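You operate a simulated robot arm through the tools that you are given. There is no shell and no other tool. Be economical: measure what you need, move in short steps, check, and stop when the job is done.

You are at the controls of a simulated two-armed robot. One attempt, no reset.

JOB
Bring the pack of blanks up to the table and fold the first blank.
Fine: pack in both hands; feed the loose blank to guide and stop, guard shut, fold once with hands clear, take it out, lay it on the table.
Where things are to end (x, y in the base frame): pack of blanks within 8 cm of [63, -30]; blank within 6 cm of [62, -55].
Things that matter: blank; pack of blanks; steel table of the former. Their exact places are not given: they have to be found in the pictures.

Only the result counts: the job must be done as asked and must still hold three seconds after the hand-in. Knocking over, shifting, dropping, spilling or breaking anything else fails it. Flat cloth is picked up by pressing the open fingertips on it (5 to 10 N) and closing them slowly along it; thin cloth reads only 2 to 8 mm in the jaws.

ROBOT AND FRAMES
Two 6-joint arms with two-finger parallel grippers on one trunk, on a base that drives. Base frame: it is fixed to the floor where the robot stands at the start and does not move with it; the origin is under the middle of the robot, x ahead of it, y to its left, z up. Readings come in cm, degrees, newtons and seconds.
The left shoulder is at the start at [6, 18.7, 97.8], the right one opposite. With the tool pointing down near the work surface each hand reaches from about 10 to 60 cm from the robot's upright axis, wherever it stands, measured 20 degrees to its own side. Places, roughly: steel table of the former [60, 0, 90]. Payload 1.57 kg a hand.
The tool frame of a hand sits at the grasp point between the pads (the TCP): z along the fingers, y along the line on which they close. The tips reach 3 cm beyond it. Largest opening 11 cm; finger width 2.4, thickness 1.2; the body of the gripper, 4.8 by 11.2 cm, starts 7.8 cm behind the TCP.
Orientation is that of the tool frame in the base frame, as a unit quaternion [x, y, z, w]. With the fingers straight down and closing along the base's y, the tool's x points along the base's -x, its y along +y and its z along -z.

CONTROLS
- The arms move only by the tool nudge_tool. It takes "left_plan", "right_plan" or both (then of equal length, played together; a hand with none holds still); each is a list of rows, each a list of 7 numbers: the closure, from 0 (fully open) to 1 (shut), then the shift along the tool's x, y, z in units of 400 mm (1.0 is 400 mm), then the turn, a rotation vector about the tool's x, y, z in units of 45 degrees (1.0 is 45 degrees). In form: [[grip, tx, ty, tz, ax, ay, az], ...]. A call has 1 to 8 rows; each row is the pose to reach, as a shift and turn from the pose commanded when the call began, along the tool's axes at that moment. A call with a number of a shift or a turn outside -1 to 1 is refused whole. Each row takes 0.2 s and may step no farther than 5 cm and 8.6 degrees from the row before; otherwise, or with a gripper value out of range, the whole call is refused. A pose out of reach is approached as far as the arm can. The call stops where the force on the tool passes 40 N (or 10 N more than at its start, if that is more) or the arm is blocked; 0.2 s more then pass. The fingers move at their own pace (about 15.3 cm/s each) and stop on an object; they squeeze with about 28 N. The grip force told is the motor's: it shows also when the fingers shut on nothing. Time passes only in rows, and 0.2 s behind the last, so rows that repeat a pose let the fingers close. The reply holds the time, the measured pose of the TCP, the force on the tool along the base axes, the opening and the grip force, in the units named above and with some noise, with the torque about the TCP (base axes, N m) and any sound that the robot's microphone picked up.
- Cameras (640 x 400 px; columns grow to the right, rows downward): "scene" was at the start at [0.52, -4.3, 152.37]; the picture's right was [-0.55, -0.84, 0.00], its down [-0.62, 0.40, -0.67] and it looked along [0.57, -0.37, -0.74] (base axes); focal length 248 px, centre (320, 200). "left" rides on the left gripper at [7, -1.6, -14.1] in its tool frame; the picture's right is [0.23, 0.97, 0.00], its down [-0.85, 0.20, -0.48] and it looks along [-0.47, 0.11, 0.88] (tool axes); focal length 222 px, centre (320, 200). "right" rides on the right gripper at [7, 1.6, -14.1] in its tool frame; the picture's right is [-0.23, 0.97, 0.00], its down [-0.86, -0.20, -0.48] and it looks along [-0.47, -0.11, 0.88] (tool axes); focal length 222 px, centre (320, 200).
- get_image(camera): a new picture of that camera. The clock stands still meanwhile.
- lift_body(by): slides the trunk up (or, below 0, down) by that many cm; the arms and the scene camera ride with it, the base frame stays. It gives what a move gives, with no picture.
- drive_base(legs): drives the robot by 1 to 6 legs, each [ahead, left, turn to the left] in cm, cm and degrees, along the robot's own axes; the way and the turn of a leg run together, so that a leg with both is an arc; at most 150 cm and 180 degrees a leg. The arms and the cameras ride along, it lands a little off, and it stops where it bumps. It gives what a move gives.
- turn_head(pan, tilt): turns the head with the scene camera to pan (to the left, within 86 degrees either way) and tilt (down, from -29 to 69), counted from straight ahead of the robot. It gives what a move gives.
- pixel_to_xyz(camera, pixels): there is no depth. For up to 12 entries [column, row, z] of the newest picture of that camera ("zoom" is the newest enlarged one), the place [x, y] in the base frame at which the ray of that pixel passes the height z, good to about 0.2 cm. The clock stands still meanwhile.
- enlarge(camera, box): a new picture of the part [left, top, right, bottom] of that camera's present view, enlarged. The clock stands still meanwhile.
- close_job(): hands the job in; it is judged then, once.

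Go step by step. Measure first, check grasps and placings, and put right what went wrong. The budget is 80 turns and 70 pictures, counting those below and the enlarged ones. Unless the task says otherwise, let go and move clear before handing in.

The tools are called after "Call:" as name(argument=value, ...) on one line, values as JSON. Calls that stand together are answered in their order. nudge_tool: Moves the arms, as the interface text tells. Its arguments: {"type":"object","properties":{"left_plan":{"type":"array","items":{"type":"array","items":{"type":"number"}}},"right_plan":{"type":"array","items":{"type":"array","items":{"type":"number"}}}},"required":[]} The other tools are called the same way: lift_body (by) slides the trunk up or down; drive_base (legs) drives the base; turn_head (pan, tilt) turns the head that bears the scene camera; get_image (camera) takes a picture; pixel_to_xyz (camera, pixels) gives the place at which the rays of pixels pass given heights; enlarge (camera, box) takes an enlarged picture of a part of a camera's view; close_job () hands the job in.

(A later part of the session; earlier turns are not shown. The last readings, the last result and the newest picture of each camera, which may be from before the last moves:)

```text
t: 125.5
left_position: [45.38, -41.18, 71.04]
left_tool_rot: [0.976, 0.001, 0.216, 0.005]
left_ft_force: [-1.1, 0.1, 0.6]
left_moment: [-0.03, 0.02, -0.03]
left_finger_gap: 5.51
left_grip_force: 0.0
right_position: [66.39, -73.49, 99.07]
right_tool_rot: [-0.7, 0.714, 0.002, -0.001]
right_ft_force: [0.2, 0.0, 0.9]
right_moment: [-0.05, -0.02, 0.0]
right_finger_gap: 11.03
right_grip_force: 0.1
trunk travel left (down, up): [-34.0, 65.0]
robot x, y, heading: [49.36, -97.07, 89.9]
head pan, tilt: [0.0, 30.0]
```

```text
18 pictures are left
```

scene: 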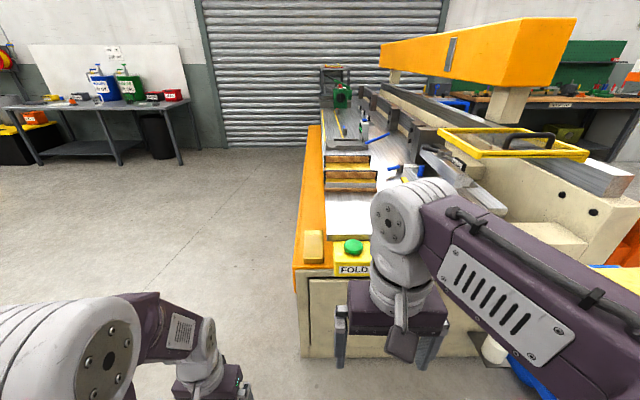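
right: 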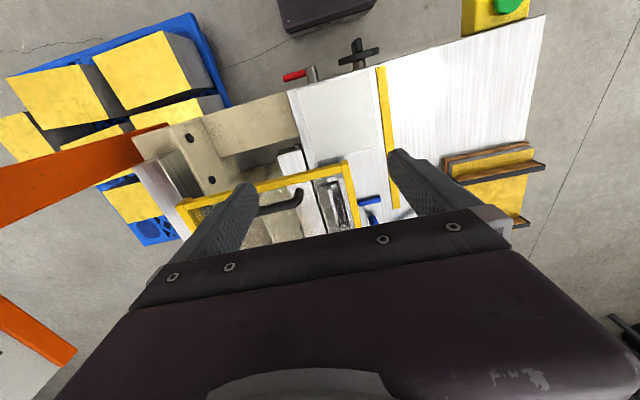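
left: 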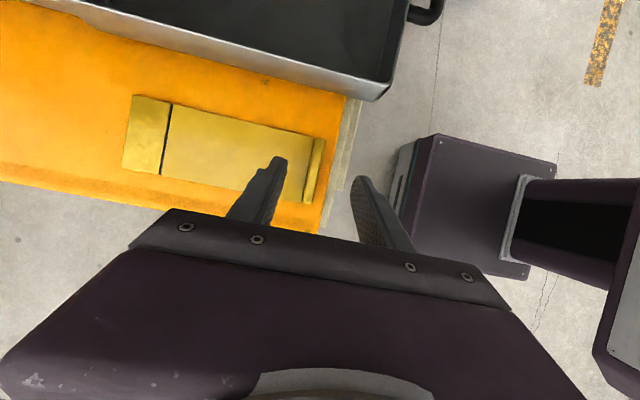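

The fingers bracket the tab, seen around (314, 170). Checking its place before descending.

Call:
pixel_to_xyz(camera="left", pixels=[[315, 139, 62], [323, 140, 62], [303, 202, 62], [312, 203, 62], [319, 140, 62.5]])

```text
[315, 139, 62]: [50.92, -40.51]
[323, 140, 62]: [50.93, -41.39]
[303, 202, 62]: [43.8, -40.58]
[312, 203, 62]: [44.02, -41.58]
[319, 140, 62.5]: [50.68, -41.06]
```

Tab centre is (47.4, −41.0). Descending 7.1 cm and closing.

Call:
nudge_tool(left_plan=[[0.5, -0.025, -0.0035, 0.054, 0, 0, 0], [0.5, -0.05, -0.0035, 0.107, 0, 0, 0], [0.5, -0.075, -0.0035, 0.161, 0, 0, 0], [0.5, -0.075, -0.0035, 0.161, 0, 0, 0]])

Call:
nudge_tool(left_plan=[[0.7, 0, 0, 0, 0, 0, 0], [0.85, 0, 0, 0, 0, 0, 0], [1, 0, 0, 0, 0, 0, 0], [1, 0, 0, 0, 0, 0, 0]])

```text
t: 126.5
left_position: [45.41, -41.02, 63.88]
left_tool_rot: [0.976, 0.001, 0.216, 0.003]
left_ft_force: [0.0, 0.2, 0.0]
left_moment: [-0.01, -0.01, -0.03]
left_finger_gap: 5.5
left_grip_force: 0.1
right_position: [66.4, -73.61, 99.15]
right_tool_rot: [-0.7, 0.714, 0.001, -0.002]
right_ft_force: [0.1, -0.3, -0.4]
right_moment: [-0.02, 0.04, -0.05]
right_finger_gap: 10.99
right_grip_force: 0.0
trunk travel left (down, up): [-34.0, 65.0]
robot x, y, heading: [49.24, -97.41, 90.1]
head pan, tilt: [0.0, 30.0]
```

```text
t: 127.5
left_position: [45.51, -40.99, 64.04]
left_tool_rot: [0.976, 0.002, 0.217, 0.003]
left_ft_force: [0.8, 0.1, 0.8]
left_moment: [0.06, -0.06, -0.02]
left_finger_gap: 1.08
left_grip_force: 27.3
right_position: [66.4, -73.71, 99.18]
right_tool_rot: [-0.699, 0.715, 0.002, -0.002]
right_ft_force: [-0.1, 1.5, 1.1]
right_moment: [-0.03, -0.04, 0.03]
right_finger_gap: 11.01
right_grip_force: 0.1
trunk travel left (down, up): [-34.0, 65.0]
robot x, y, heading: [49.35, -97.53, 90.1]
head pan, tilt: [0.0, 30.0]
```

Gripped at 1.08 cm. Lifting slightly, then drawing it out toward −x from under the tray and table edge.

Call:
nudge_tool(left_plan=[[1, 0.0106, 0, -0.0227, 0, 0, 0], [1, 0.0159, 0, -0.034, 0, 0, 0], [1, -0.0634, 0, -0.071, 0, 0, 0], [1, -0.143, 0, -0.108, 0, 0, 0], [1, -0.211, 0, -0.14, 0, 0, 0], [1, -0.256, 0, -0.161, 0, 0, 0]])

Call:
get_image(camera="scene")

```text
t: 128.9
left_position: [33.33, -41.12, 65.27]
left_tool_rot: [0.976, 0.0, 0.216, 0.003]
left_ft_force: [-0.6, 0.2, 0.3]
left_moment: [-0.03, -0.01, 0.02]
left_finger_gap: 1.06
left_grip_force: 28.5
right_position: [66.37, -73.54, 99.15]
right_tool_rot: [-0.699, 0.715, 0.002, -0.002]
right_ft_force: [-1.2, 1.3, 0.7]
right_moment: [0.0, 0.02, -0.03]
right_finger_gap: 10.98
right_grip_force: 0.1
trunk travel left (down, up): [-34.0, 65.0]
robot x, y, heading: [49.37, -97.56, 89.8]
head pan, tilt: [0.0, 30.0]
```

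```text
17 pictures are left
```

scene: 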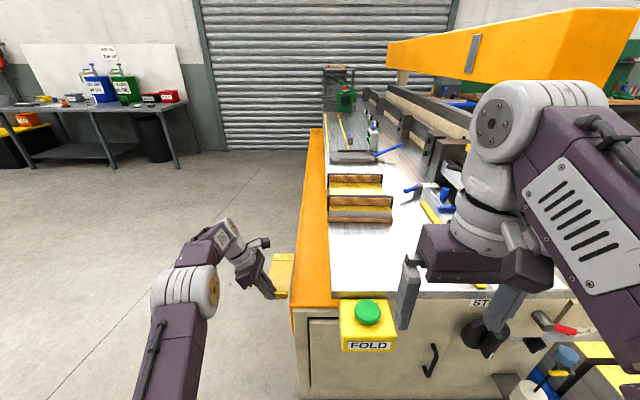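

The blank is held firmly and clear. Raising the trunk 38 cm, then levelling the hand and drawing back.

Call:
lift_body(by=38)

Call:
nudge_tool(left_plan=[[1, 0, 0.1, 0, 0, -0.093, 0], [1, 0, 0.2, 0, 0, -0.185, 0], [1, 0, 0.3, 0, 0, -0.278, 0], [1, 0, 0.4, 0, 0, -0.371, 0], [1, 0, 0.5, 0, 0, -0.463, 0], [1, 0, 0.6, 0, 0, -0.556, 0]])

Call:
drive_base(legs=[[-15, 0, 0]])

```text
t: 132.6
left_position: [33.35, -41.25, 103.26]
left_tool_rot: [0.976, 0.001, 0.216, 0.003]
left_ft_force: [0.4, 0.6, -1.2]
left_moment: [-0.02, -0.01, 0.02]
left_finger_gap: 1.07
left_grip_force: 28.3
right_position: [66.52, -73.59, 137.24]
right_tool_rot: [-0.7, 0.714, 0.002, -0.002]
right_ft_force: [-0.7, 1.2, -1.4]
right_moment: [0.01, 0.01, 0.0]
right_finger_gap: 11.0
right_grip_force: 0.0
trunk travel left (down, up): [-72.0, 27.0]
robot x, y, heading: [49.47, -97.87, 90.1]
head pan, tilt: [0.0, 30.0]
```

```text
t: 134.0
left_position: [33.32, -65.18, 103.14]
left_tool_rot: [1.0, -0.001, -0.001, 0.003]
left_ft_force: [0.1, -0.1, -0.5]
left_moment: [0.01, 0.01, -0.02]
left_finger_gap: 1.1
left_grip_force: 27.5
right_position: [66.53, -73.72, 137.21]
right_tool_rot: [-0.7, 0.714, 0.002, 0.0]
right_ft_force: [-0.4, -0.1, 0.2]
right_moment: [0.01, 0.01, 0.01]
right_finger_gap: 10.97
right_grip_force: 0.1
trunk travel left (down, up): [-72.0, 27.0]
robot x, y, heading: [49.38, -97.44, 90.1]
head pan, tilt: [0.0, 30.0]
```

```text
t: 135.4
left_position: [33.3, -79.73, 103.04]
left_tool_rot: [1.0, -0.001, 0.0, 0.004]
left_ft_force: [-0.2, 0.5, -0.4]
left_moment: [-0.05, 0.03, 0.0]
left_finger_gap: 1.08
left_grip_force: 28.2
right_position: [66.49, -88.19, 137.08]
right_tool_rot: [-0.699, 0.715, 0.003, -0.003]
right_ft_force: [-0.7, 0.9, -0.4]
right_moment: [0.0, 0.0, 0.0]
right_finger_gap: 11.01
right_grip_force: 0.1
trunk travel left (down, up): [-72.0, 27.0]
robot x, y, heading: [49.09, -112.48, 89.9]
head pan, tilt: [0.0, 30.0]
```

Now turning the left hand 90° clockwise so the flap points to +x, then driving right to x≈84.

Call:
nudge_tool(left_plan=[[1, 0, 0, 0, 0, 0, 0.17], [1, 0, 0, 0, 0, 0, 0.34], [1, 0, 0, 0, 0, 0, 0.5], [1, 0, 0, 0, 0, 0, 0.67], [1, 0, 0, 0, 0, 0, 0.84], [1, 0, 0, 0, 0, 0, 1.0]])

Call:
nudge_tool(left_plan=[[1, 0, 0, 0, 0, 0, 0.17], [1, 0, 0, 0, 0, 0, 0.34], [1, 0, 0, 0, 0, 0, 0.5], [1, 0, 0, 0, 0, 0, 0.67], [1, 0, 0, 0, 0, 0, 0.84], [1, 0, 0, 0, 0, 0, 1.0]])

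Call:
drive_base(legs=[[0, -35, 0]])

Call:
turn_head(pan=0, tilt=45)

Call:
get_image(camera="scene")

```text
t: 136.8
left_position: [33.28, -80.09, 103.09]
left_tool_rot: [0.923, -0.384, 0.001, 0.003]
left_ft_force: [-0.9, 0.7, -0.1]
left_moment: [-0.01, -0.02, 0.0]
left_finger_gap: 1.09
left_grip_force: 27.4
right_position: [66.43, -88.56, 137.29]
right_tool_rot: [-0.699, 0.715, 0.002, -0.002]
right_ft_force: [0.4, -0.6, 0.1]
right_moment: [-0.03, 0.02, -0.03]
right_finger_gap: 10.98
right_grip_force: 0.2
trunk travel left (down, up): [-72.0, 27.0]
robot x, y, heading: [49.36, -112.42, 90.0]
head pan, tilt: [0.0, 30.0]
```

```text
t: 138.2
left_position: [33.28, -79.95, 103.24]
left_tool_rot: [-0.707, 0.708, -0.001, -0.002]
left_ft_force: [0.7, 0.4, -0.3]
left_moment: [-0.03, 0.05, -0.01]
left_finger_gap: 1.08
left_grip_force: 27.4
right_position: [66.37, -88.59, 137.13]
right_tool_rot: [-0.699, 0.715, 0.002, -0.002]
right_ft_force: [0.3, 0.7, 0.4]
right_moment: [0.02, -0.02, 0.0]
right_finger_gap: 11.0
right_grip_force: 0.1
trunk travel left (down, up): [-72.0, 27.0]
robot x, y, heading: [49.74, -112.47, 89.9]
head pan, tilt: [0.0, 30.0]
```

```text
t: 140.4
left_position: [67.08, -80.02, 103.18]
left_tool_rot: [0.709, -0.706, 0.002, 0.002]
left_ft_force: [-0.2, 0.4, 0.2]
left_moment: [0.01, 0.04, 0.0]
left_finger_gap: 1.07
left_grip_force: 28.2
right_position: [100.4, -88.42, 137.2]
right_tool_rot: [-0.701, 0.714, 0.002, -0.001]
right_ft_force: [0.2, -0.4, 0.1]
right_moment: [0.03, -0.02, 0.01]
right_finger_gap: 11.01
right_grip_force: 0.1
trunk travel left (down, up): [-72.0, 27.0]
robot x, y, heading: [83.7, -112.78, 90.3]
head pan, tilt: [0.0, 30.0]
```

```text
t: 141.2
left_position: [67.28, -79.96, 103.26]
left_tool_rot: [0.708, -0.706, 0.001, 0.003]
left_ft_force: [0.8, 0.1, -0.5]
left_moment: [-0.05, 0.09, 0.03]
left_finger_gap: 1.08
left_grip_force: 27.9
right_position: [100.42, -88.32, 137.09]
right_tool_rot: [-0.701, 0.714, 0.002, -0.002]
right_ft_force: [-0.2, -0.6, 0.2]
right_moment: [0.0, 0.0, -0.01]
right_finger_gap: 11.02
right_grip_force: 0.0
trunk travel left (down, up): [-72.0, 27.0]
robot x, y, heading: [83.25, -112.48, 90.1]
head pan, tilt: [0.0, 45.0]
```

```text
16 pictures are left
```

scene: 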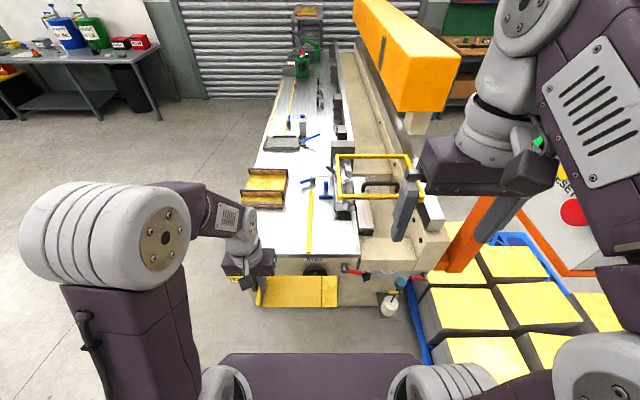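

The blank rides level-ish at the left hand's right side. Because I gripped with a 25° lean and then straightened, it is now rolled 25°, so I'll restore the lean when laying it on the table and regrip upright. First, tuck the right arm in and drive 15 cm forward.

Call:
nudge_tool(right_plan=[[0, 0, 0.05, 0.1, 0, 0, 0], [0, 0, 0.1, 0.2, 0, 0, 0], [0, 0, 0.15, 0.3, 0, 0, 0], [0, 0, 0.2, 0.4, 0, 0, 0]])

Call:
drive_base(legs=[[15, 1.5, 0]])

```text
t: 142.2
left_position: [67.06, -79.99, 103.25]
left_tool_rot: [0.709, -0.706, 0.003, 0.002]
left_ft_force: [0.5, 0.4, -1.0]
left_moment: [0.02, 0.02, -0.02]
left_finger_gap: 1.09
left_grip_force: 28.0
right_position: [92.22, -88.2, 120.7]
right_tool_rot: [-0.701, 0.713, 0.002, -0.002]
right_ft_force: [-0.7, -1.2, 0.1]
right_moment: [-0.04, -0.01, 0.01]
right_finger_gap: 11.02
right_grip_force: 0.1
trunk travel left (down, up): [-72.0, 27.0]
robot x, y, heading: [83.44, -112.3, 89.9]
head pan, tilt: [0.0, 45.0]
```

```text
t: 143.5
left_position: [65.75, -65.29, 103.41]
left_tool_rot: [0.707, -0.707, 0.0, 0.002]
left_ft_force: [1.1, 0.0, -0.6]
left_moment: [-0.01, 0.03, -0.01]
left_finger_gap: 1.07
left_grip_force: 27.8
right_position: [90.95, -73.61, 120.83]
right_tool_rot: [-0.7, 0.714, 0.002, -0.001]
right_ft_force: [0.0, -0.2, 0.0]
right_moment: [0.01, 0.03, 0.0]
right_finger_gap: 11.01
right_grip_force: 0.1
trunk travel left (down, up): [-72.0, 27.0]
robot x, y, heading: [81.76, -97.46, 90.2]
head pan, tilt: [0.0, 45.0]
```

Moving the left hand over the pad area (82.5, −54) while restoring the lean.

Call:
nudge_tool(left_plan=[[1, -0.047, -0.07, 0.022, 0, 0.093, 0], [1, -0.094, -0.14, 0.045, 0, 0.185, 0], [1, -0.141, -0.21, 0.068, 0, 0.278, 0], [1, -0.188, -0.28, 0.09, 0, 0.371, 0], [1, -0.235, -0.35, 0.113, 0, 0.463, 0], [1, -0.2825, -0.419, 0.135, 0, 0.556, 0]])

Call:
enlarge(camera="scene", box=[220, 130, 460, 280])

```text
t: 144.9
left_position: [82.57, -53.91, 97.44]
left_tool_rot: [0.691, -0.689, 0.156, 0.157]
left_ft_force: [-0.3, -0.5, -0.2]
left_moment: [-0.03, 0.07, -0.01]
left_finger_gap: 1.09
left_grip_force: 28.1
right_position: [91.01, -73.15, 120.76]
right_tool_rot: [-0.7, 0.714, 0.001, -0.003]
right_ft_force: [0.1, 0.1, -0.2]
right_moment: [0.0, 0.01, 0.0]
right_finger_gap: 11.03
right_grip_force: 0.0
trunk travel left (down, up): [-72.0, 27.0]
robot x, y, heading: [81.84, -97.64, 89.8]
head pan, tilt: [0.0, 45.0]
```

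```text
2.67 times, centred on (340, 205) of scene
```

zoom: 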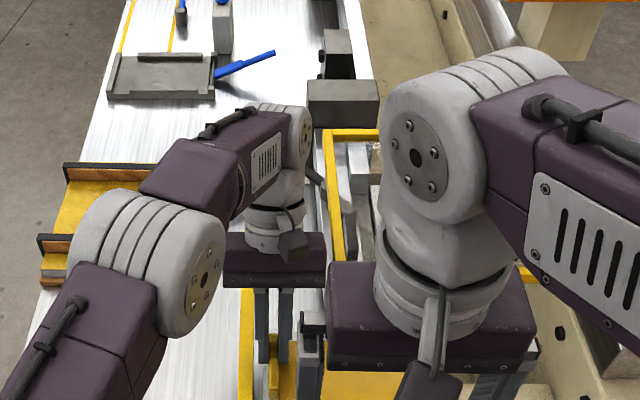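

Lowering 2.3 cm to touch the table.

Call:
nudge_tool(left_plan=[[1, -0.009, 0, 0.019, 0, 0, 0], [1, -0.018, 0, 0.038, 0, 0, 0], [1, -0.0243, 0, 0.052, 0, 0, 0]])

Call:
enlarge(camera="left", box=[140, 0, 500, 225])

```text
t: 145.7
left_position: [82.4, -53.79, 95.27]
left_tool_rot: [0.69, -0.689, 0.155, 0.156]
left_ft_force: [0.0, 0.9, -0.3]
left_moment: [0.0, 0.04, 0.01]
left_finger_gap: 1.08
left_grip_force: 28.0
right_position: [90.93, -73.37, 120.76]
right_tool_rot: [-0.7, 0.714, 0.002, -0.002]
right_ft_force: [0.3, 0.5, -0.3]
right_moment: [0.02, -0.02, 0.02]
right_finger_gap: 10.99
right_grip_force: 0.0
trunk travel left (down, up): [-72.0, 27.0]
robot x, y, heading: [81.71, -97.76, 89.9]
head pan, tilt: [0.0, 45.0]
```

```text
1.78 times, centred on (320, 112) of left
```

zoom: 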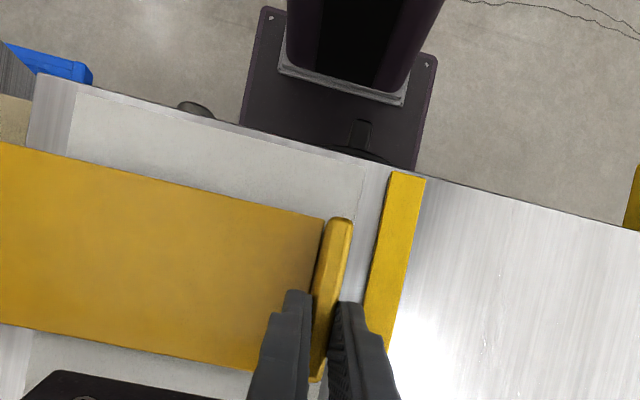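

The blank is level just above the table, its tab 1.5 cm from the yellow strip. Setting it down, opening, then lifting and straightening the hand for an upright regrip.

Call:
nudge_tool(left_plan=[[1, -0.003, 0, 0.007, 0, 0, 0], [1, -0.003, 0, 0.007, 0, 0, 0], [0.85, -0.003, 0, 0.007, 0, 0, 0], [0.7, -0.003, 0, 0.007, 0, 0, 0], [0.7, -0.003, 0, 0.007, 0, 0, 0]])

Call:
nudge_tool(left_plan=[[0.7, 0, 0, -0.0875, 0, 0, 0], [0.7, 0.03, 0, -0.1, 0, -0.139, 0], [0.7, 0.06, 0, -0.095, 0, -0.278, 0], [0.7, 0.09, 0, -0.087, 0, -0.417, 0], [0.7, 0.125, 0, -0.0795, 0, -0.556, 0]])

Call:
enlarge(camera="left", box=[140, 0, 500, 225])

Call:
pixel_to_xyz(camera="zoom", pixels=[[330, 220, 93], [320, 380, 93]])

```text
t: 146.9
left_position: [82.32, -53.94, 95.12]
left_tool_rot: [0.691, -0.689, 0.155, 0.156]
left_ft_force: [-0.7, 0.3, 0.4]
left_moment: [-0.01, -0.02, -0.03]
left_finger_gap: 3.31
left_grip_force: 0.1
right_position: [90.84, -73.33, 120.86]
right_tool_rot: [-0.701, 0.713, 0.002, -0.001]
right_ft_force: [0.3, -0.2, -0.2]
right_moment: [-0.03, -0.01, -0.04]
right_finger_gap: 10.99
right_grip_force: 0.0
trunk travel left (down, up): [-72.0, 27.0]
robot x, y, heading: [82.16, -97.46, 90.3]
head pan, tilt: [0.0, 45.0]
```

```text
t: 148.1
left_position: [82.51, -57.17, 100.28]
left_tool_rot: [0.708, -0.706, 0.0, 0.002]
left_ft_force: [0.4, -0.2, -0.4]
left_moment: [0.0, 0.0, 0.01]
left_finger_gap: 3.29
left_grip_force: 0.2
right_position: [90.93, -73.53, 120.79]
right_tool_rot: [-0.7, 0.714, 0.002, -0.001]
right_ft_force: [0.2, -0.4, 0.0]
right_moment: [0.07, -0.01, -0.02]
right_finger_gap: 11.01
right_grip_force: 0.0
trunk travel left (down, up): [-72.0, 27.0]
robot x, y, heading: [82.07, -97.36, 90.1]
head pan, tilt: [0.0, 45.0]
```

```text
1.78 times, centred on (320, 112) of left
```

zoom: 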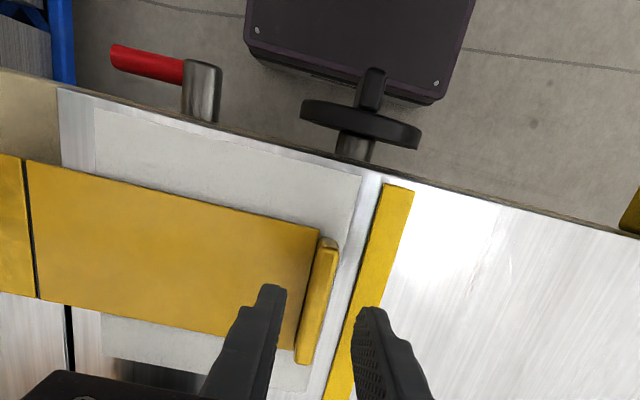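

```text
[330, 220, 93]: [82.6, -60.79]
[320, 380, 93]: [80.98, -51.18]
```

The tab is between the fingers (303–330, 240–362). Closing upright on it, lifting 4 mm, and moving it to the guide line and 13 cm toward the stop.

Call:
nudge_tool(left_plan=[[0.7, 0, 0.002, 0.066, 0, 0, 0], [0.7, 0, 0.003, 0.131, 0, 0, 0], [0.7, 0, 0.003, 0.131, 0, 0, 0], [0.85, 0, 0.003, 0.131, 0, 0, 0], [1, 0, 0.003, 0.131, 0, 0, 0], [1, 0, 0.003, 0.131, 0, 0, 0]])

Call:
nudge_tool(left_plan=[[1, 0, 0, -0.012, 0, 0, 0], [1, 0, 0.015, -0.012, 0, 0, 0], [1, -0.05, 0.03, -0.012, 0, 0, 0], [1, -0.1, 0.03, -0.012, 0, 0, 0]])

Call:
enlarge(camera="left", box=[140, 0, 500, 225])

```text
t: 149.5
left_position: [82.3, -56.97, 94.83]
left_tool_rot: [0.708, -0.706, 0.002, 0.003]
left_ft_force: [-0.3, -0.2, 0.0]
left_moment: [-0.02, 0.0, -0.03]
left_finger_gap: 1.07
left_grip_force: 27.8
right_position: [90.8, -73.4, 120.72]
right_tool_rot: [-0.7, 0.714, 0.002, -0.002]
right_ft_force: [-0.8, 0.5, 0.0]
right_moment: [-0.02, 0.02, -0.01]
right_finger_gap: 11.01
right_grip_force: 0.0
trunk travel left (down, up): [-72.0, 27.0]
robot x, y, heading: [81.91, -97.54, 89.7]
head pan, tilt: [0.0, 45.0]
```

```text
t: 150.5
left_position: [81.18, -52.95, 95.3]
left_tool_rot: [0.707, -0.707, 0.002, 0.003]
left_ft_force: [0.1, 0.5, 0.3]
left_moment: [0.01, 0.0, 0.01]
left_finger_gap: 1.07
left_grip_force: 28.5
right_position: [90.94, -73.28, 120.77]
right_tool_rot: [-0.7, 0.714, 0.002, -0.002]
right_ft_force: [-0.4, 0.9, 0.7]
right_moment: [-0.01, -0.01, -0.01]
right_finger_gap: 10.97
right_grip_force: 0.1
trunk travel left (down, up): [-72.0, 27.0]
robot x, y, heading: [82.0, -97.44, 90.0]
head pan, tilt: [0.0, 45.0]
```

```text
1.78 times, centred on (320, 112) of left
```

zoom: 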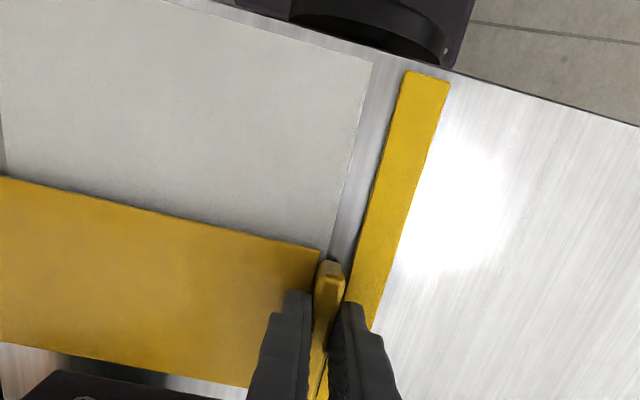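

Tab now runs right beside the yellow strip. Feeding +9.5 cm under the clamp tongue.

Call:
nudge_tool(left_plan=[[1, -0.06, 0, 0, 0, 0, 0], [1, -0.12, 0, 0, 0, 0, 0], [1, -0.18, 0, 0, 0, 0, 0], [1, -0.2375, 0, 0, 0, 0, 0]])

Call:
enlarge(camera="scene", box=[250, 140, 410, 240])

```text
t: 151.5
left_position: [81.12, -43.45, 95.56]
left_tool_rot: [0.708, -0.707, 0.002, 0.004]
left_ft_force: [0.6, -0.1, -0.5]
left_moment: [-0.05, 0.06, 0.01]
left_finger_gap: 1.09
left_grip_force: 28.0
right_position: [90.89, -73.2, 120.81]
right_tool_rot: [-0.7, 0.714, 0.001, -0.002]
right_ft_force: [0.4, 0.1, -0.5]
right_moment: [-0.04, 0.03, 0.0]
right_finger_gap: 10.97
right_grip_force: 0.0
trunk travel left (down, up): [-72.0, 27.0]
robot x, y, heading: [81.73, -97.98, 89.9]
head pan, tilt: [0.0, 45.0]
```

```text
4.00 times, centred on (330, 190) of scene
```

zoom: 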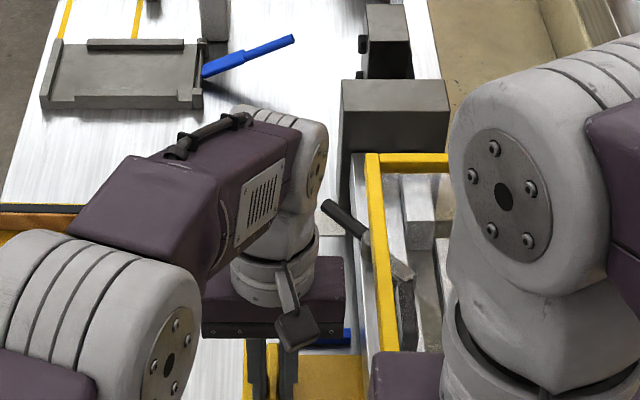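

No resistance. Lowering to the table and easing toward the stop.

Call:
nudge_tool(left_plan=[[1, 0, 0, 0.017, 0, 0, 0], [1, -0.015, 0.002, 0.018, 0, 0, 0], [1, -0.03, 0.004, 0.018, 0, 0, 0], [1, -0.04, 0.004, 0.018, 0, 0, 0]])

Call:
nudge_tool(left_plan=[[1, -0.006, 0, 0, 0, 0, 0], [1, -0.012, 0, 0, 0, 0, 0], [1, -0.018, 0, 0, 0, 0, 0]])

```text
t: 152.5
left_position: [80.97, -42.25, 94.73]
left_tool_rot: [0.708, -0.707, 0.001, 0.001]
left_ft_force: [1.8, -4.7, 11.8]
left_moment: [-0.32, -0.06, 0.01]
left_finger_gap: 1.08
left_grip_force: 27.6
right_position: [90.97, -73.81, 120.9]
right_tool_rot: [-0.701, 0.713, 0.003, -0.001]
right_ft_force: [1.0, -0.4, -0.5]
right_moment: [0.04, 0.05, 0.0]
right_finger_gap: 11.01
right_grip_force: 0.0
trunk travel left (down, up): [-72.0, 27.0]
robot x, y, heading: [81.75, -98.08, 90.2]
head pan, tilt: [0.0, 45.0]
```

```text
t: 153.3
left_position: [80.93, -41.75, 94.84]
left_tool_rot: [0.707, -0.707, 0.0, 0.002]
left_ft_force: [0.3, -8.2, 17.3]
left_moment: [-0.28, -0.08, -0.08]
left_finger_gap: 1.09
left_grip_force: 27.8
right_position: [90.87, -73.74, 120.79]
right_tool_rot: [-0.7, 0.714, 0.003, 0.0]
right_ft_force: [-0.6, 0.5, 0.2]
right_moment: [0.03, 0.0, 0.04]
right_finger_gap: 11.01
right_grip_force: 0.1
trunk travel left (down, up): [-72.0, 27.0]
robot x, y, heading: [81.94, -97.55, 90.0]
head pan, tilt: [0.0, 45.0]
```

There's a rising −y force (8 N), partly friction from 17 N downforce. Easing the downforce, pushing on in small steps and looking.

Call:
nudge_tool(left_plan=[[1, 0, 0, -0.005, 0, 0, 0], [1, -0.006, 0.002, -0.005, 0, 0, 0], [1, -0.012, 0.004, -0.005, 0, 0, 0], [1, -0.012, 0.006, -0.005, 0, 0, 0]])

Call:
enlarge(camera="scene", box=[290, 200, 370, 250])

```text
t: 154.3
left_position: [80.83, -41.15, 94.83]
left_tool_rot: [0.707, -0.707, 0.0, 0.003]
left_ft_force: [3.9, -18.7, -0.9]
left_moment: [-0.7, -0.17, -0.51]
left_finger_gap: 1.15
left_grip_force: 28.6
right_position: [91.05, -73.71, 120.92]
right_tool_rot: [-0.7, 0.714, 0.004, 0.0]
right_ft_force: [0.1, 0.4, -0.3]
right_moment: [0.03, 0.03, 0.02]
right_finger_gap: 10.99
right_grip_force: 0.1
trunk travel left (down, up): [-72.0, 27.0]
robot x, y, heading: [81.73, -97.48, 90.2]
head pan, tilt: [0.0, 45.0]
```

```text
8.00 times, centred on (330, 225) of scene
```

zoom: 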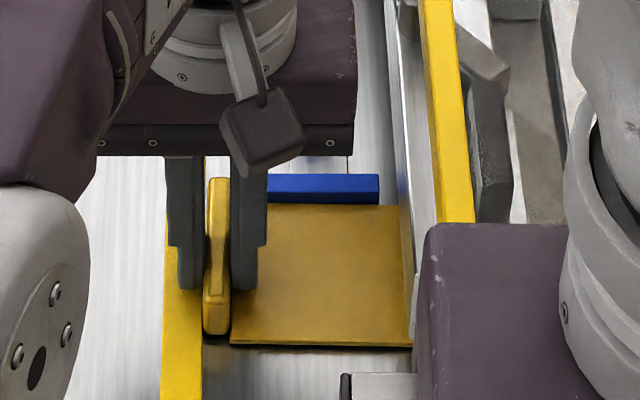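

The blank's far edge is flat against the blue stop (270–380, 205) with 19 N, and its tab is against the yellow guide. Relaxing the push, releasing, and clearing the left hand up and back; then I'll check the panel.

Call:
nudge_tool(left_plan=[[1, 0.004, 0, 0, 0, 0, 0], [0.9, 0.004, 0, 0, 0, 0, 0], [0.75, 0.004, 0, 0, 0, 0, 0], [0.75, 0.004, 0, 0, 0, 0, 0], [0.75, 0.004, 0, -0.05, 0, 0, 0], [0.75, 0.004, 0, -0.15, 0, 0, 0], [0.7, 0.08, 0.05, -0.25, 0, 0, 0], [0.5, 0.19, 0.08, -0.25, 0, 0, 0]])

Call:
nudge_tool(left_plan=[[0.5, 0.08, 0.08, 0, 0, 0, 0], [0.5, 0.16, 0.16, 0, 0, 0, 0], [0.5, 0.24, 0.24, 0, 0, 0, 0], [0.5, 0.3, 0.32, 0, 0, 0, 0]])

Call:
turn_head(pan=-18, tilt=38)

Call:
get_image(camera="scene")

```text
refused: row 7 steps farther than a row can; nothing moved
```

```text
t: 154.9
left_position: [77.12, -45.0, 95.5]
left_tool_rot: [-0.707, 0.707, 0.003, 0.014]
left_ft_force: [28.3, -0.5, 4.2]
left_moment: [0.13, -0.97, -0.01]
left_finger_gap: 7.88
left_grip_force: 14.3
right_position: [91.81, -73.5, 120.76]
right_tool_rot: [-0.699, 0.715, 0.005, -0.004]
right_ft_force: [0.2, -0.8, 0.0]
right_moment: [0.0, -0.02, 0.01]
right_finger_gap: 11.01
right_grip_force: 0.1
trunk travel left (down, up): [-72.0, 27.0]
robot x, y, heading: [82.1, -97.48, 89.7]
head pan, tilt: [0.0, 45.0]
stopped in row 2 (left hand): the force on the tool passed its limit at 47 N (the readings are from after the stop); the commanded pose is now the measured one
```

```text
t: 155.7
left_position: [76.76, -45.12, 95.44]
left_tool_rot: [0.709, -0.705, -0.002, -0.012]
left_ft_force: [33.1, 2.8, 10.2]
left_moment: [0.12, -1.43, 0.0]
left_finger_gap: 8.6
left_grip_force: 17.1
right_position: [91.59, -73.32, 120.85]
right_tool_rot: [-0.699, 0.715, 0.004, -0.003]
right_ft_force: [-0.3, -0.1, -0.6]
right_moment: [0.0, -0.02, -0.01]
right_finger_gap: 11.01
right_grip_force: 0.0
trunk travel left (down, up): [-72.0, 27.0]
robot x, y, heading: [81.61, -97.44, 89.6]
head pan, tilt: [-18.0, 38.0]
```

```text
9 pictures are left
```

scene: 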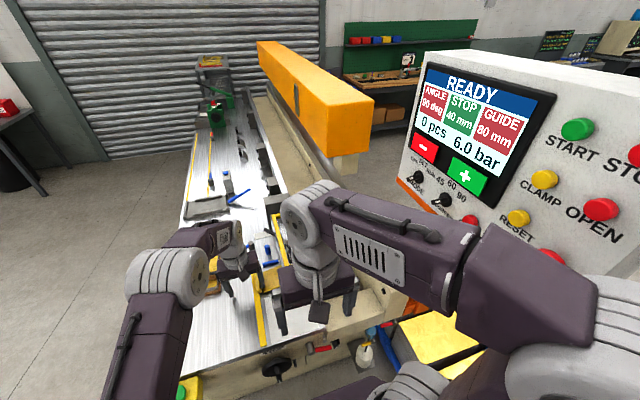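

That was my error: the first call was refused and the second dragged the hand with fingers still around the tab; the inner finger is pressing the tab against the guide (33 N). I'll bring the hand back over the tab, regrip and look.

Call:
nudge_tool(left_plan=[[0.5, 0, -0.03, 0, 0, 0, 0], [0.5, 0, -0.06, -0.003, 0, 0, 0], [0.5, 0, -0.09, -0.003, 0, 0, 0], [0.5, 0, -0.105, -0.003, 0, 0, 0], [0.5, 0, -0.105, -0.003, 0, 0, 0]])

Call:
enlarge(camera="left", box=[140, 0, 500, 225])

```text
t: 156.9
left_position: [80.19, -45.02, 95.3]
left_tool_rot: [0.708, -0.706, 0.0, -0.011]
left_ft_force: [-0.9, 0.1, -0.3]
left_moment: [-0.04, 0.02, 0.02]
left_finger_gap: 5.53
left_grip_force: 0.1
right_position: [90.83, -73.48, 120.74]
right_tool_rot: [-0.699, 0.715, 0.002, -0.002]
right_ft_force: [0.4, -1.1, 0.4]
right_moment: [-0.01, -0.01, 0.01]
right_finger_gap: 11.02
right_grip_force: 0.1
trunk travel left (down, up): [-72.0, 27.0]
robot x, y, heading: [81.85, -97.61, 89.8]
head pan, tilt: [-18.0, 38.0]
```

```text
1.78 times, centred on (320, 112) of left
```

zoom: 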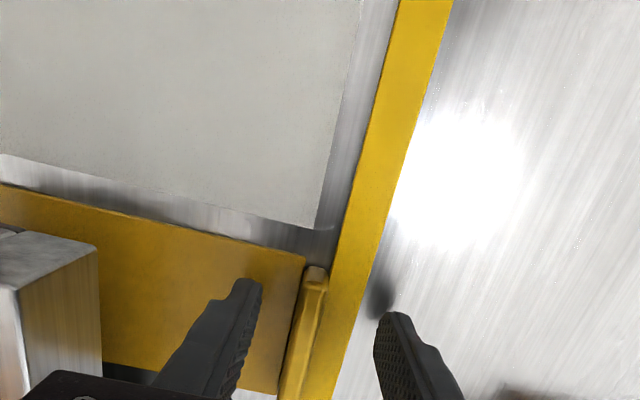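

The blank still lies against the guide. Measuring how far its near edge has slipped.

Call:
pixel_to_xyz(camera="zoom", pixels=[[305, 255, 91.3], [10, 188, 91.3], [318, 228, 91], [316, 268, 93], [350, 205, 91.5]])

```text
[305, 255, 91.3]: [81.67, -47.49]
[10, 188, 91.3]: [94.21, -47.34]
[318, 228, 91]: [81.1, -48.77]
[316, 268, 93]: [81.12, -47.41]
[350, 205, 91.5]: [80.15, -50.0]
```

The near edge is at y −47.4, about 3.4 cm short of the stop. Regripping and pushing back to the stop.

Call:
nudge_tool(left_plan=[[0.5, 0, -0.019, 0.004, 0, 0, 0], [0.7, 0, -0.019, 0.004, 0, 0, 0], [0.85, 0, -0.019, 0.004, 0, 0, 0], [1, 0, -0.019, 0.004, 0, 0, 0], [1, 0, -0.019, 0.004, 0, 0, 0]])

Call:
nudge_tool(left_plan=[[1, -0.03, 0, 0, 0, 0, 0], [1, -0.06, 0, 0, 0, 0, 0], [1, -0.082, 0, 0, 0, 0, 0], [1, -0.09, 0, 0, 0, 0, 0]])

```text
t: 158.1
left_position: [81.04, -45.11, 95.34]
left_tool_rot: [0.708, -0.706, -0.001, -0.011]
left_ft_force: [-0.3, -0.2, 0.3]
left_moment: [0.01, 0.02, 0.0]
left_finger_gap: 1.08
left_grip_force: 28.4
right_position: [91.11, -73.39, 120.79]
right_tool_rot: [-0.699, 0.715, 0.003, -0.002]
right_ft_force: [-0.3, -0.4, 0.3]
right_moment: [-0.04, 0.0, -0.03]
right_finger_gap: 10.99
right_grip_force: 0.0
trunk travel left (down, up): [-72.0, 27.0]
robot x, y, heading: [81.91, -97.76, 89.7]
head pan, tilt: [-18.0, 38.0]
```

```text
t: 159.1
left_position: [80.99, -41.98, 95.48]
left_tool_rot: [-0.707, 0.707, 0.0, 0.01]
left_ft_force: [1.3, -18.1, -1.3]
left_moment: [-0.83, 0.06, -0.36]
left_finger_gap: 1.09
left_grip_force: 27.9
right_position: [90.92, -73.58, 120.92]
right_tool_rot: [-0.699, 0.715, 0.003, 0.0]
right_ft_force: [0.1, 0.3, -0.5]
right_moment: [0.04, 0.0, -0.04]
right_finger_gap: 10.99
right_grip_force: 0.0
trunk travel left (down, up): [-72.0, 27.0]
robot x, y, heading: [81.41, -97.61, 90.0]
head pan, tilt: [-18.0, 38.0]
```

Contact with the stop again (−18 N after 3.1 cm). Releasing carefully with small steps, then lifting and clearing in one call.

Call:
nudge_tool(left_plan=[[1, 0.006, 0.002, 0.003, 0, 0, 0], [0.9, 0.006, 0.002, 0.003, 0, 0, 0], [0.75, 0.006, 0.002, 0.003, 0, 0, 0], [0.75, 0.006, 0.002, 0.003, 0, 0, 0], [0.75, 0.006, 0.002, -0.08, 0, 0, 0], [0.75, 0.006, 0.002, -0.19, 0, 0, 0], [0.7, 0.08, 0.04, -0.22, 0, 0, 0], [0.5, 0.16, 0.1, -0.22, 0, 0, 0]])

Call:
get_image(camera="left")

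Call:
pixel_to_xyz(camera="left", pixels=[[320, 200, 91]])

```text
t: 160.9
left_position: [76.94, -48.2, 104.25]
left_tool_rot: [0.708, -0.707, -0.003, -0.013]
left_ft_force: [0.0, 0.6, -0.2]
left_moment: [0.05, 0.0, -0.01]
left_finger_gap: 5.46
left_grip_force: 0.1
right_position: [90.91, -73.5, 120.79]
right_tool_rot: [-0.698, 0.716, 0.002, -0.001]
right_ft_force: [0.2, -0.2, 0.1]
right_moment: [0.0, -0.01, 0.02]
right_finger_gap: 11.02
right_grip_force: 0.0
trunk travel left (down, up): [-72.0, 27.0]
robot x, y, heading: [81.99, -97.61, 89.7]
head pan, tilt: [-18.0, 38.0]
```

```text
7 pictures are left
```

left: 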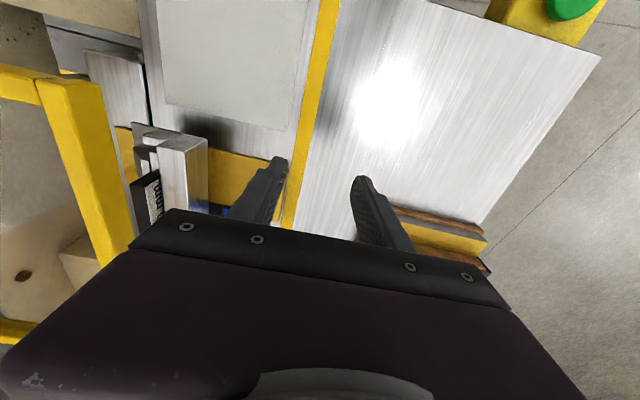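

```text
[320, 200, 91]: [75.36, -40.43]
```

The blank sits at the guide and under the tongue. Measuring its edge and the FOLD button.

Call:
pixel_to_xyz(camera="left", pixels=[[210, 148, 91.2], [268, 160, 91.2], [118, 128, 91.2], [570, 3, 88], [570, 3, 92], [60, 95, 106], [110, 240, 106]])

```text
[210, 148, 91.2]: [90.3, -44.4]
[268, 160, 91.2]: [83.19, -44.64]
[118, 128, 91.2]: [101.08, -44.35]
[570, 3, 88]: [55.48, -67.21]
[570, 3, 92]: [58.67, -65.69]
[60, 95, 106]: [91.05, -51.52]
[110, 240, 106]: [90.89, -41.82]
```

Blank is square: near edge y≈−44.5, far edge ≈−36.5, flap end x≈101. Now the guard: I'll bring the shut right fingers over the handle at ≈(103, −49) and press down.

Call:
nudge_tool(right_plan=[[0.5, -0.1, -0.05, 0, 0, 0, 0], [1, -0.2, -0.1, 0, 0, 0, 0], [1, -0.3, -0.15, 0, 0, 0, 0], [1, -0.4, -0.2, 0, 0, 0, 0], [1, -0.5, -0.25, 0, 0, 0, 0], [1, -0.6125, -0.3, 0, 0, 0, 0]])

Call:
enlarge(camera="scene", box=[240, 170, 400, 270])

```text
t: 162.3
left_position: [77.19, -47.85, 103.97]
left_tool_rot: [0.708, -0.707, 0.0, -0.01]
left_ft_force: [-0.5, -0.1, -0.8]
left_moment: [-0.05, 0.0, 0.01]
left_finger_gap: 5.5
left_grip_force: 0.0
right_position: [103.97, -48.83, 120.9]
right_tool_rot: [-0.699, 0.715, 0.002, -0.003]
right_ft_force: [0.6, 0.4, -0.4]
right_moment: [-0.02, 0.0, -0.01]
right_finger_gap: 0.01
right_grip_force: 21.4
trunk travel left (down, up): [-72.0, 27.0]
robot x, y, heading: [81.65, -97.59, 89.9]
head pan, tilt: [-18.0, 38.0]
```

```text
4.00 times, centred on (320, 220) of scene
```

zoom: 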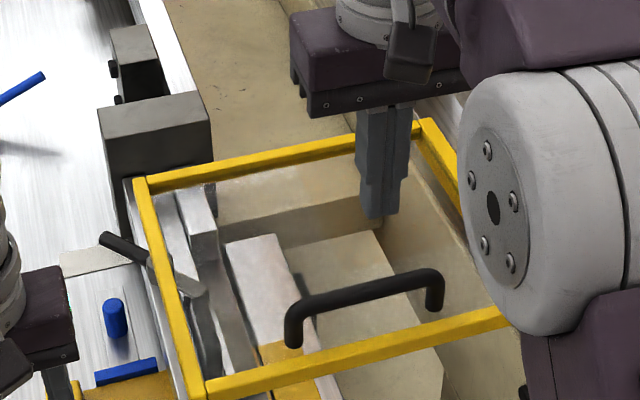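

The fingertips (378, 215) look beyond the handle bar (295–440, 270–310). Locating the handle precisely with this view.

Call:
pixel_to_xyz(camera="zoom", pixels=[[378, 215, 118], [365, 285, 112], [365, 285, 110], [365, 285, 114], [293, 345, 107], [437, 308, 107], [300, 312, 112], [432, 275, 112], [200, 385, 107], [500, 320, 107]])

```text
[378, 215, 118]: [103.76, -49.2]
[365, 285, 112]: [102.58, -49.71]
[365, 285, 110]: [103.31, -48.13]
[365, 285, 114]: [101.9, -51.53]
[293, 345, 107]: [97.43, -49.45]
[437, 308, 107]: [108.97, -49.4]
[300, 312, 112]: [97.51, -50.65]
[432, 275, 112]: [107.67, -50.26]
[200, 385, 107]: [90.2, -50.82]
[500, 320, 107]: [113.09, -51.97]
```

The handle bar is at x 97–109, y −49.5, z≈112. Pressing down on its middle; the call stops if it's blocked.

Call:
nudge_tool(right_plan=[[1, 0.016, 0.02, 0.06, 0, 0, 0], [1, 0.016, 0.02, 0.12, 0, 0, 0], [1, 0.016, 0.02, 0.14, 0, 0, 0], [1, 0.016, 0.02, 0.16, 0, 0, 0], [1, 0.016, 0.02, 0.185, 0, 0, 0], [1, 0.016, 0.02, 0.21, 0, 0, 0]])

```text
t: 163.4
left_position: [77.01, -48.22, 104.13]
left_tool_rot: [-0.707, 0.707, 0.003, 0.011]
left_ft_force: [0.1, -0.4, -0.4]
left_moment: [-0.01, 0.03, -0.01]
left_finger_gap: 5.51
left_grip_force: 0.0
right_position: [102.77, -49.53, 114.81]
right_tool_rot: [-0.699, 0.715, 0.009, 0.007]
right_ft_force: [0.4, -5.9, 19.1]
right_moment: [-0.24, 0.14, 0.01]
right_finger_gap: 0.0
right_grip_force: 21.4
trunk travel left (down, up): [-72.0, 27.0]
robot x, y, heading: [81.54, -97.71, 89.8]
head pan, tilt: [-18.0, 38.0]
stopped in row 5 (right hand): the force on the tool passed its limit at 50 N (the readings are from after the stop); the commanded pose is now the measured one
```

The handle doesn't give under 50 N. The level lid covers the fold zone and the panel says READY, so the guard is already shut at its lower limit. Now clearing the right hand back and moving the left, shut, over the FOLD button at ≈(57, −67).

Call:
nudge_tool(left_plan=[[0.7, 0.069, 0.071, -0.05, 0, 0, 0], [1, 0.138, 0.142, -0.05, 0, 0, 0], [1, 0.207, 0.213, -0.05, 0, 0, 0], [1, 0.276, 0.284, -0.05, 0, 0, 0], [1, 0.345, 0.355, -0.05, 0, 0, 0], [1, 0.414, 0.426, -0.05, 0, 0, 0], [1, 0.48, 0.5, -0.05, 0, 0, 0], [1, 0.48, 0.5, -0.05, 0, 0, 0]], right_plan=[[1, 0, 0, -0.08, 0, 0, 0], [1, 0, 0, -0.13, 0, 0, 0], [1, 0.1, 0.04, -0.13, 0, 0, 0], [1, 0.2, 0.08, -0.13, 0, 0, 0], [1, 0.3, 0.12, -0.13, 0, 0, 0], [1, 0.4, 0.16, -0.13, 0, 0, 0], [1, 0.5, 0.2, -0.13, 0, 0, 0], [1, 0.5, 0.2, -0.13, 0, 0, 0]])

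Call:
turn_head(pan=5, tilt=42)

Call:
get_image(camera="scene")

```text
t: 165.2
left_position: [57.1, -67.4, 105.32]
left_tool_rot: [0.708, -0.706, 0.0, -0.011]
left_ft_force: [-1.0, 0.1, -0.1]
left_moment: [-0.04, 0.02, 0.01]
left_finger_gap: 0.0
left_grip_force: 21.4
right_position: [94.65, -69.57, 119.64]
right_tool_rot: [-0.699, 0.715, 0.007, 0.005]
right_ft_force: [1.3, -0.5, -0.6]
right_moment: [-0.02, 0.0, 0.01]
right_finger_gap: 0.02
right_grip_force: 21.7
trunk travel left (down, up): [-72.0, 27.0]
robot x, y, heading: [81.85, -97.46, 90.0]
head pan, tilt: [-18.0, 38.0]
```

```text
t: 166.1
left_position: [57.04, -67.53, 105.52]
left_tool_rot: [0.707, -0.707, -0.001, -0.011]
left_ft_force: [-0.7, 0.6, 0.3]
left_moment: [0.0, 0.0, -0.02]
left_finger_gap: 0.01
left_grip_force: 22.0
right_position: [94.55, -69.68, 119.7]
right_tool_rot: [-0.699, 0.715, 0.008, 0.006]
right_ft_force: [-0.3, 0.6, -0.4]
right_moment: [-0.02, 0.01, 0.02]
right_finger_gap: 0.0
right_grip_force: 20.7
trunk travel left (down, up): [-72.0, 27.0]
robot x, y, heading: [82.05, -97.53, 89.9]
head pan, tilt: [5.0, 42.0]
```

```text
5 pictures are left
```

scene: 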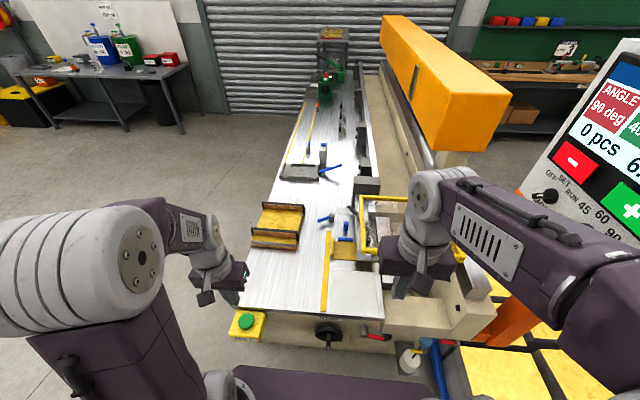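

The green button is visible at (246, 320). Measuring it.

Call:
pixel_to_xyz(camera="scene", pixels=[[246, 320, 88], [246, 320, 90], [246, 320, 86], [239, 309, 91], [384, 313, 91]])

```text
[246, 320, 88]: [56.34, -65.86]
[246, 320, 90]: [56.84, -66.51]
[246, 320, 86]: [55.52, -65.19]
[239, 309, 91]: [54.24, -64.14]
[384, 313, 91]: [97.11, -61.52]
```

Combining views, the button is at about (57.6, −68), radius 3 cm. Pressing straight down until it resists, with both hands clear of the former.

Call:
nudge_tool(left_plan=[[1, 0.012, -0.014, 0.1, 0, 0, 0], [1, 0.012, -0.014, 0.2, 0, 0, 0], [1, 0.012, -0.014, 0.26, 0, 0, 0], [1, 0.012, -0.014, 0.29, 0, 0, 0], [1, 0.012, -0.014, 0.31, 0, 0, 0], [1, 0.012, -0.014, 0.325, 0, 0, 0], [1, 0.012, -0.014, 0.34, 0, 0, 0], [1, 0.012, -0.014, 0.355, 0, 0, 0]])

```text
t: 167.4
left_position: [57.9, -67.7, 93.21]
left_tool_rot: [0.708, -0.706, -0.005, -0.013]
left_ft_force: [-1.7, -4.1, 36.9]
left_moment: [-0.46, 0.13, -0.02]
left_finger_gap: 0.01
left_grip_force: 21.1
right_position: [94.6, -70.02, 119.8]
right_tool_rot: [-0.699, 0.715, 0.009, 0.006]
right_ft_force: [-0.1, 0.5, 0.0]
right_moment: [-0.01, -0.03, -0.01]
right_finger_gap: 0.03
right_grip_force: 20.7
trunk travel left (down, up): [-72.0, 27.0]
robot x, y, heading: [81.77, -97.75, 90.0]
head pan, tilt: [5.0, 42.0]
heard: click
stopped in row 6 (left hand): the force on the tool passed its limit at 45 N (the readings are from after the stop); the commanded pose is now the measured one
```

A click was heard: the button went in. Raising the hand and waiting, then one wide look at panel and former.

Call:
nudge_tool(left_plan=[[1, 0, 0, -0.1, 0, 0, 0], [1, 0, 0, -0.2, 0, 0, 0], [1, 0, 0, -0.25, 0, 0, 0], [1, 0, 0, -0.25, 0, 0, 0], [1, 0, 0, -0.25, 0, 0, 0], [1, 0, 0, -0.25, 0, 0, 0], [1, 0, 0, -0.25, 0, 0, 0], [1, 0, 0, -0.25, 0, 0, 0]])

Call:
turn_head(pan=-18, tilt=38)

Call:
get_image(camera="scene")

```text
t: 169.2
left_position: [57.45, -67.84, 103.01]
left_tool_rot: [0.708, -0.706, -0.003, -0.013]
left_ft_force: [0.4, 0.0, 0.7]
left_moment: [-0.01, 0.0, 0.0]
left_finger_gap: 0.0
left_grip_force: 21.4
right_position: [94.58, -69.75, 119.64]
right_tool_rot: [-0.699, 0.715, 0.009, 0.006]
right_ft_force: [0.1, 0.2, 0.5]
right_moment: [0.0, 0.02, -0.01]
right_finger_gap: 0.0
right_grip_force: 21.2
trunk travel left (down, up): [-72.0, 27.0]
robot x, y, heading: [81.66, -97.72, 89.8]
head pan, tilt: [5.0, 42.0]
```

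```text
t: 170.1
left_position: [57.56, -67.81, 102.92]
left_tool_rot: [0.709, -0.705, -0.003, -0.012]
left_ft_force: [-0.6, 0.9, 0.4]
left_moment: [0.0, 0.01, 0.0]
left_finger_gap: 0.0
left_grip_force: 21.3
right_position: [94.56, -69.73, 119.63]
right_tool_rot: [-0.699, 0.715, 0.008, 0.005]
right_ft_force: [0.6, 0.4, -0.3]
right_moment: [-0.02, 0.0, 0.01]
right_finger_gap: 0.01
right_grip_force: 21.8
trunk travel left (down, up): [-72.0, 27.0]
robot x, y, heading: [81.94, -97.49, 90.0]
head pan, tilt: [-18.0, 38.0]
```

```text
4 pictures are left
```

scene: 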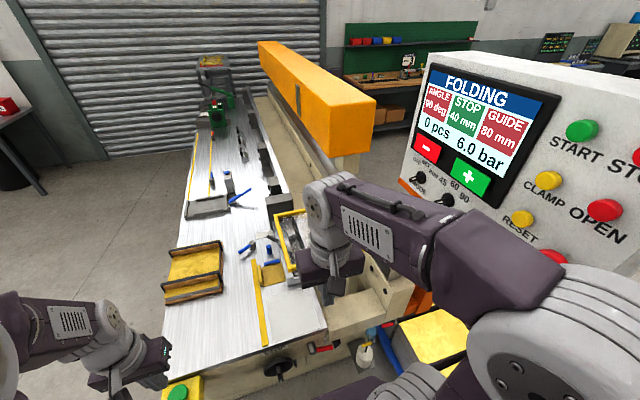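

The panel reads FOLDING, so the cycle runs. Holding still with hands clear until it ends.

Call:
nudge_tool(left_plan=[[1, 0, 0, 0, 0, 0, 0], [1, 0, 0, 0, 0, 0, 0], [1, 0, 0, 0, 0, 0, 0], [1, 0, 0, 0, 0, 0, 0], [1, 0, 0, 0, 0, 0, 0], [1, 0, 0, 0, 0, 0, 0], [1, 0, 0, 0, 0, 0, 0], [1, 0, 0, 0, 0, 0, 0]])

Call:
nudge_tool(left_plan=[[1, 0, 0, 0, 0, 0, 0], [1, 0, 0, 0, 0, 0, 0], [1, 0, 0, 0, 0, 0, 0], [1, 0, 0, 0, 0, 0, 0], [1, 0, 0, 0, 0, 0, 0], [1, 0, 0, 0, 0, 0, 0], [1, 0, 0, 0, 0, 0, 0], [1, 0, 0, 0, 0, 0, 0]])

Call:
nudge_tool(left_plan=[[1, 0, 0, 0, 0, 0, 0], [1, 0, 0, 0, 0, 0, 0], [1, 0, 0, 0, 0, 0, 0], [1, 0, 0, 0, 0, 0, 0], [1, 0, 0, 0, 0, 0, 0], [1, 0, 0, 0, 0, 0, 0], [1, 0, 0, 0, 0, 0, 0], [1, 0, 0, 0, 0, 0, 0]])

Call:
get_image(camera="scene")

```text
t: 171.8
left_position: [57.42, -67.79, 102.88]
left_tool_rot: [0.708, -0.706, -0.003, -0.012]
left_ft_force: [0.2, -0.7, 0.7]
left_moment: [0.02, 0.01, -0.05]
left_finger_gap: 0.0
left_grip_force: 21.2
right_position: [94.49, -69.55, 119.71]
right_tool_rot: [-0.699, 0.715, 0.007, 0.005]
right_ft_force: [0.5, 0.4, -0.2]
right_moment: [0.01, -0.04, -0.01]
right_finger_gap: 0.01
right_grip_force: 22.1
trunk travel left (down, up): [-72.0, 27.0]
robot x, y, heading: [81.57, -97.64, 89.8]
head pan, tilt: [-18.0, 38.0]
```

```text
t: 173.7
left_position: [57.35, -67.72, 102.85]
left_tool_rot: [0.708, -0.706, -0.002, -0.012]
left_ft_force: [0.2, -0.8, -0.4]
left_moment: [0.01, 0.05, 0.01]
left_finger_gap: 0.02
left_grip_force: 21.3
right_position: [94.45, -69.66, 119.71]
right_tool_rot: [-0.699, 0.715, 0.008, 0.005]
right_ft_force: [-0.4, -0.4, 0.7]
right_moment: [-0.03, 0.0, 0.0]
right_finger_gap: 0.01
right_grip_force: 21.5
trunk travel left (down, up): [-72.0, 27.0]
robot x, y, heading: [82.0, -97.35, 89.9]
head pan, tilt: [-18.0, 38.0]
```

```text
t: 175.4
left_position: [57.48, -67.92, 102.93]
left_tool_rot: [0.708, -0.706, -0.003, -0.012]
left_ft_force: [0.5, 0.0, 0.1]
left_moment: [0.01, 0.0, 0.04]
left_finger_gap: 0.0
left_grip_force: 21.2
right_position: [94.5, -69.76, 119.67]
right_tool_rot: [-0.699, 0.715, 0.007, 0.005]
right_ft_force: [-0.1, 1.2, -0.2]
right_moment: [-0.02, 0.01, 0.01]
right_finger_gap: 0.0
right_grip_force: 21.2
trunk travel left (down, up): [-72.0, 27.0]
robot x, y, heading: [81.51, -97.63, 90.0]
head pan, tilt: [-18.0, 38.0]
```

```text
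3 pictures are left
```

scene: 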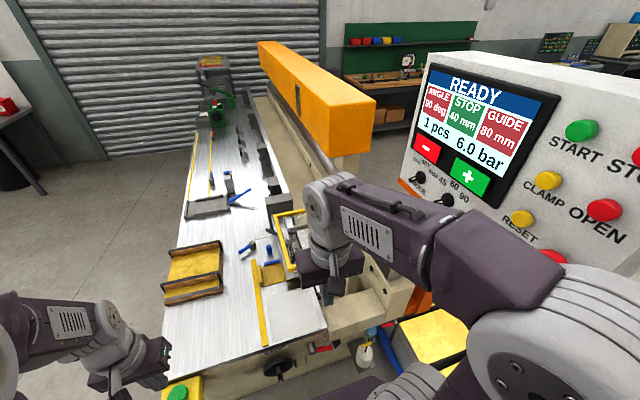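

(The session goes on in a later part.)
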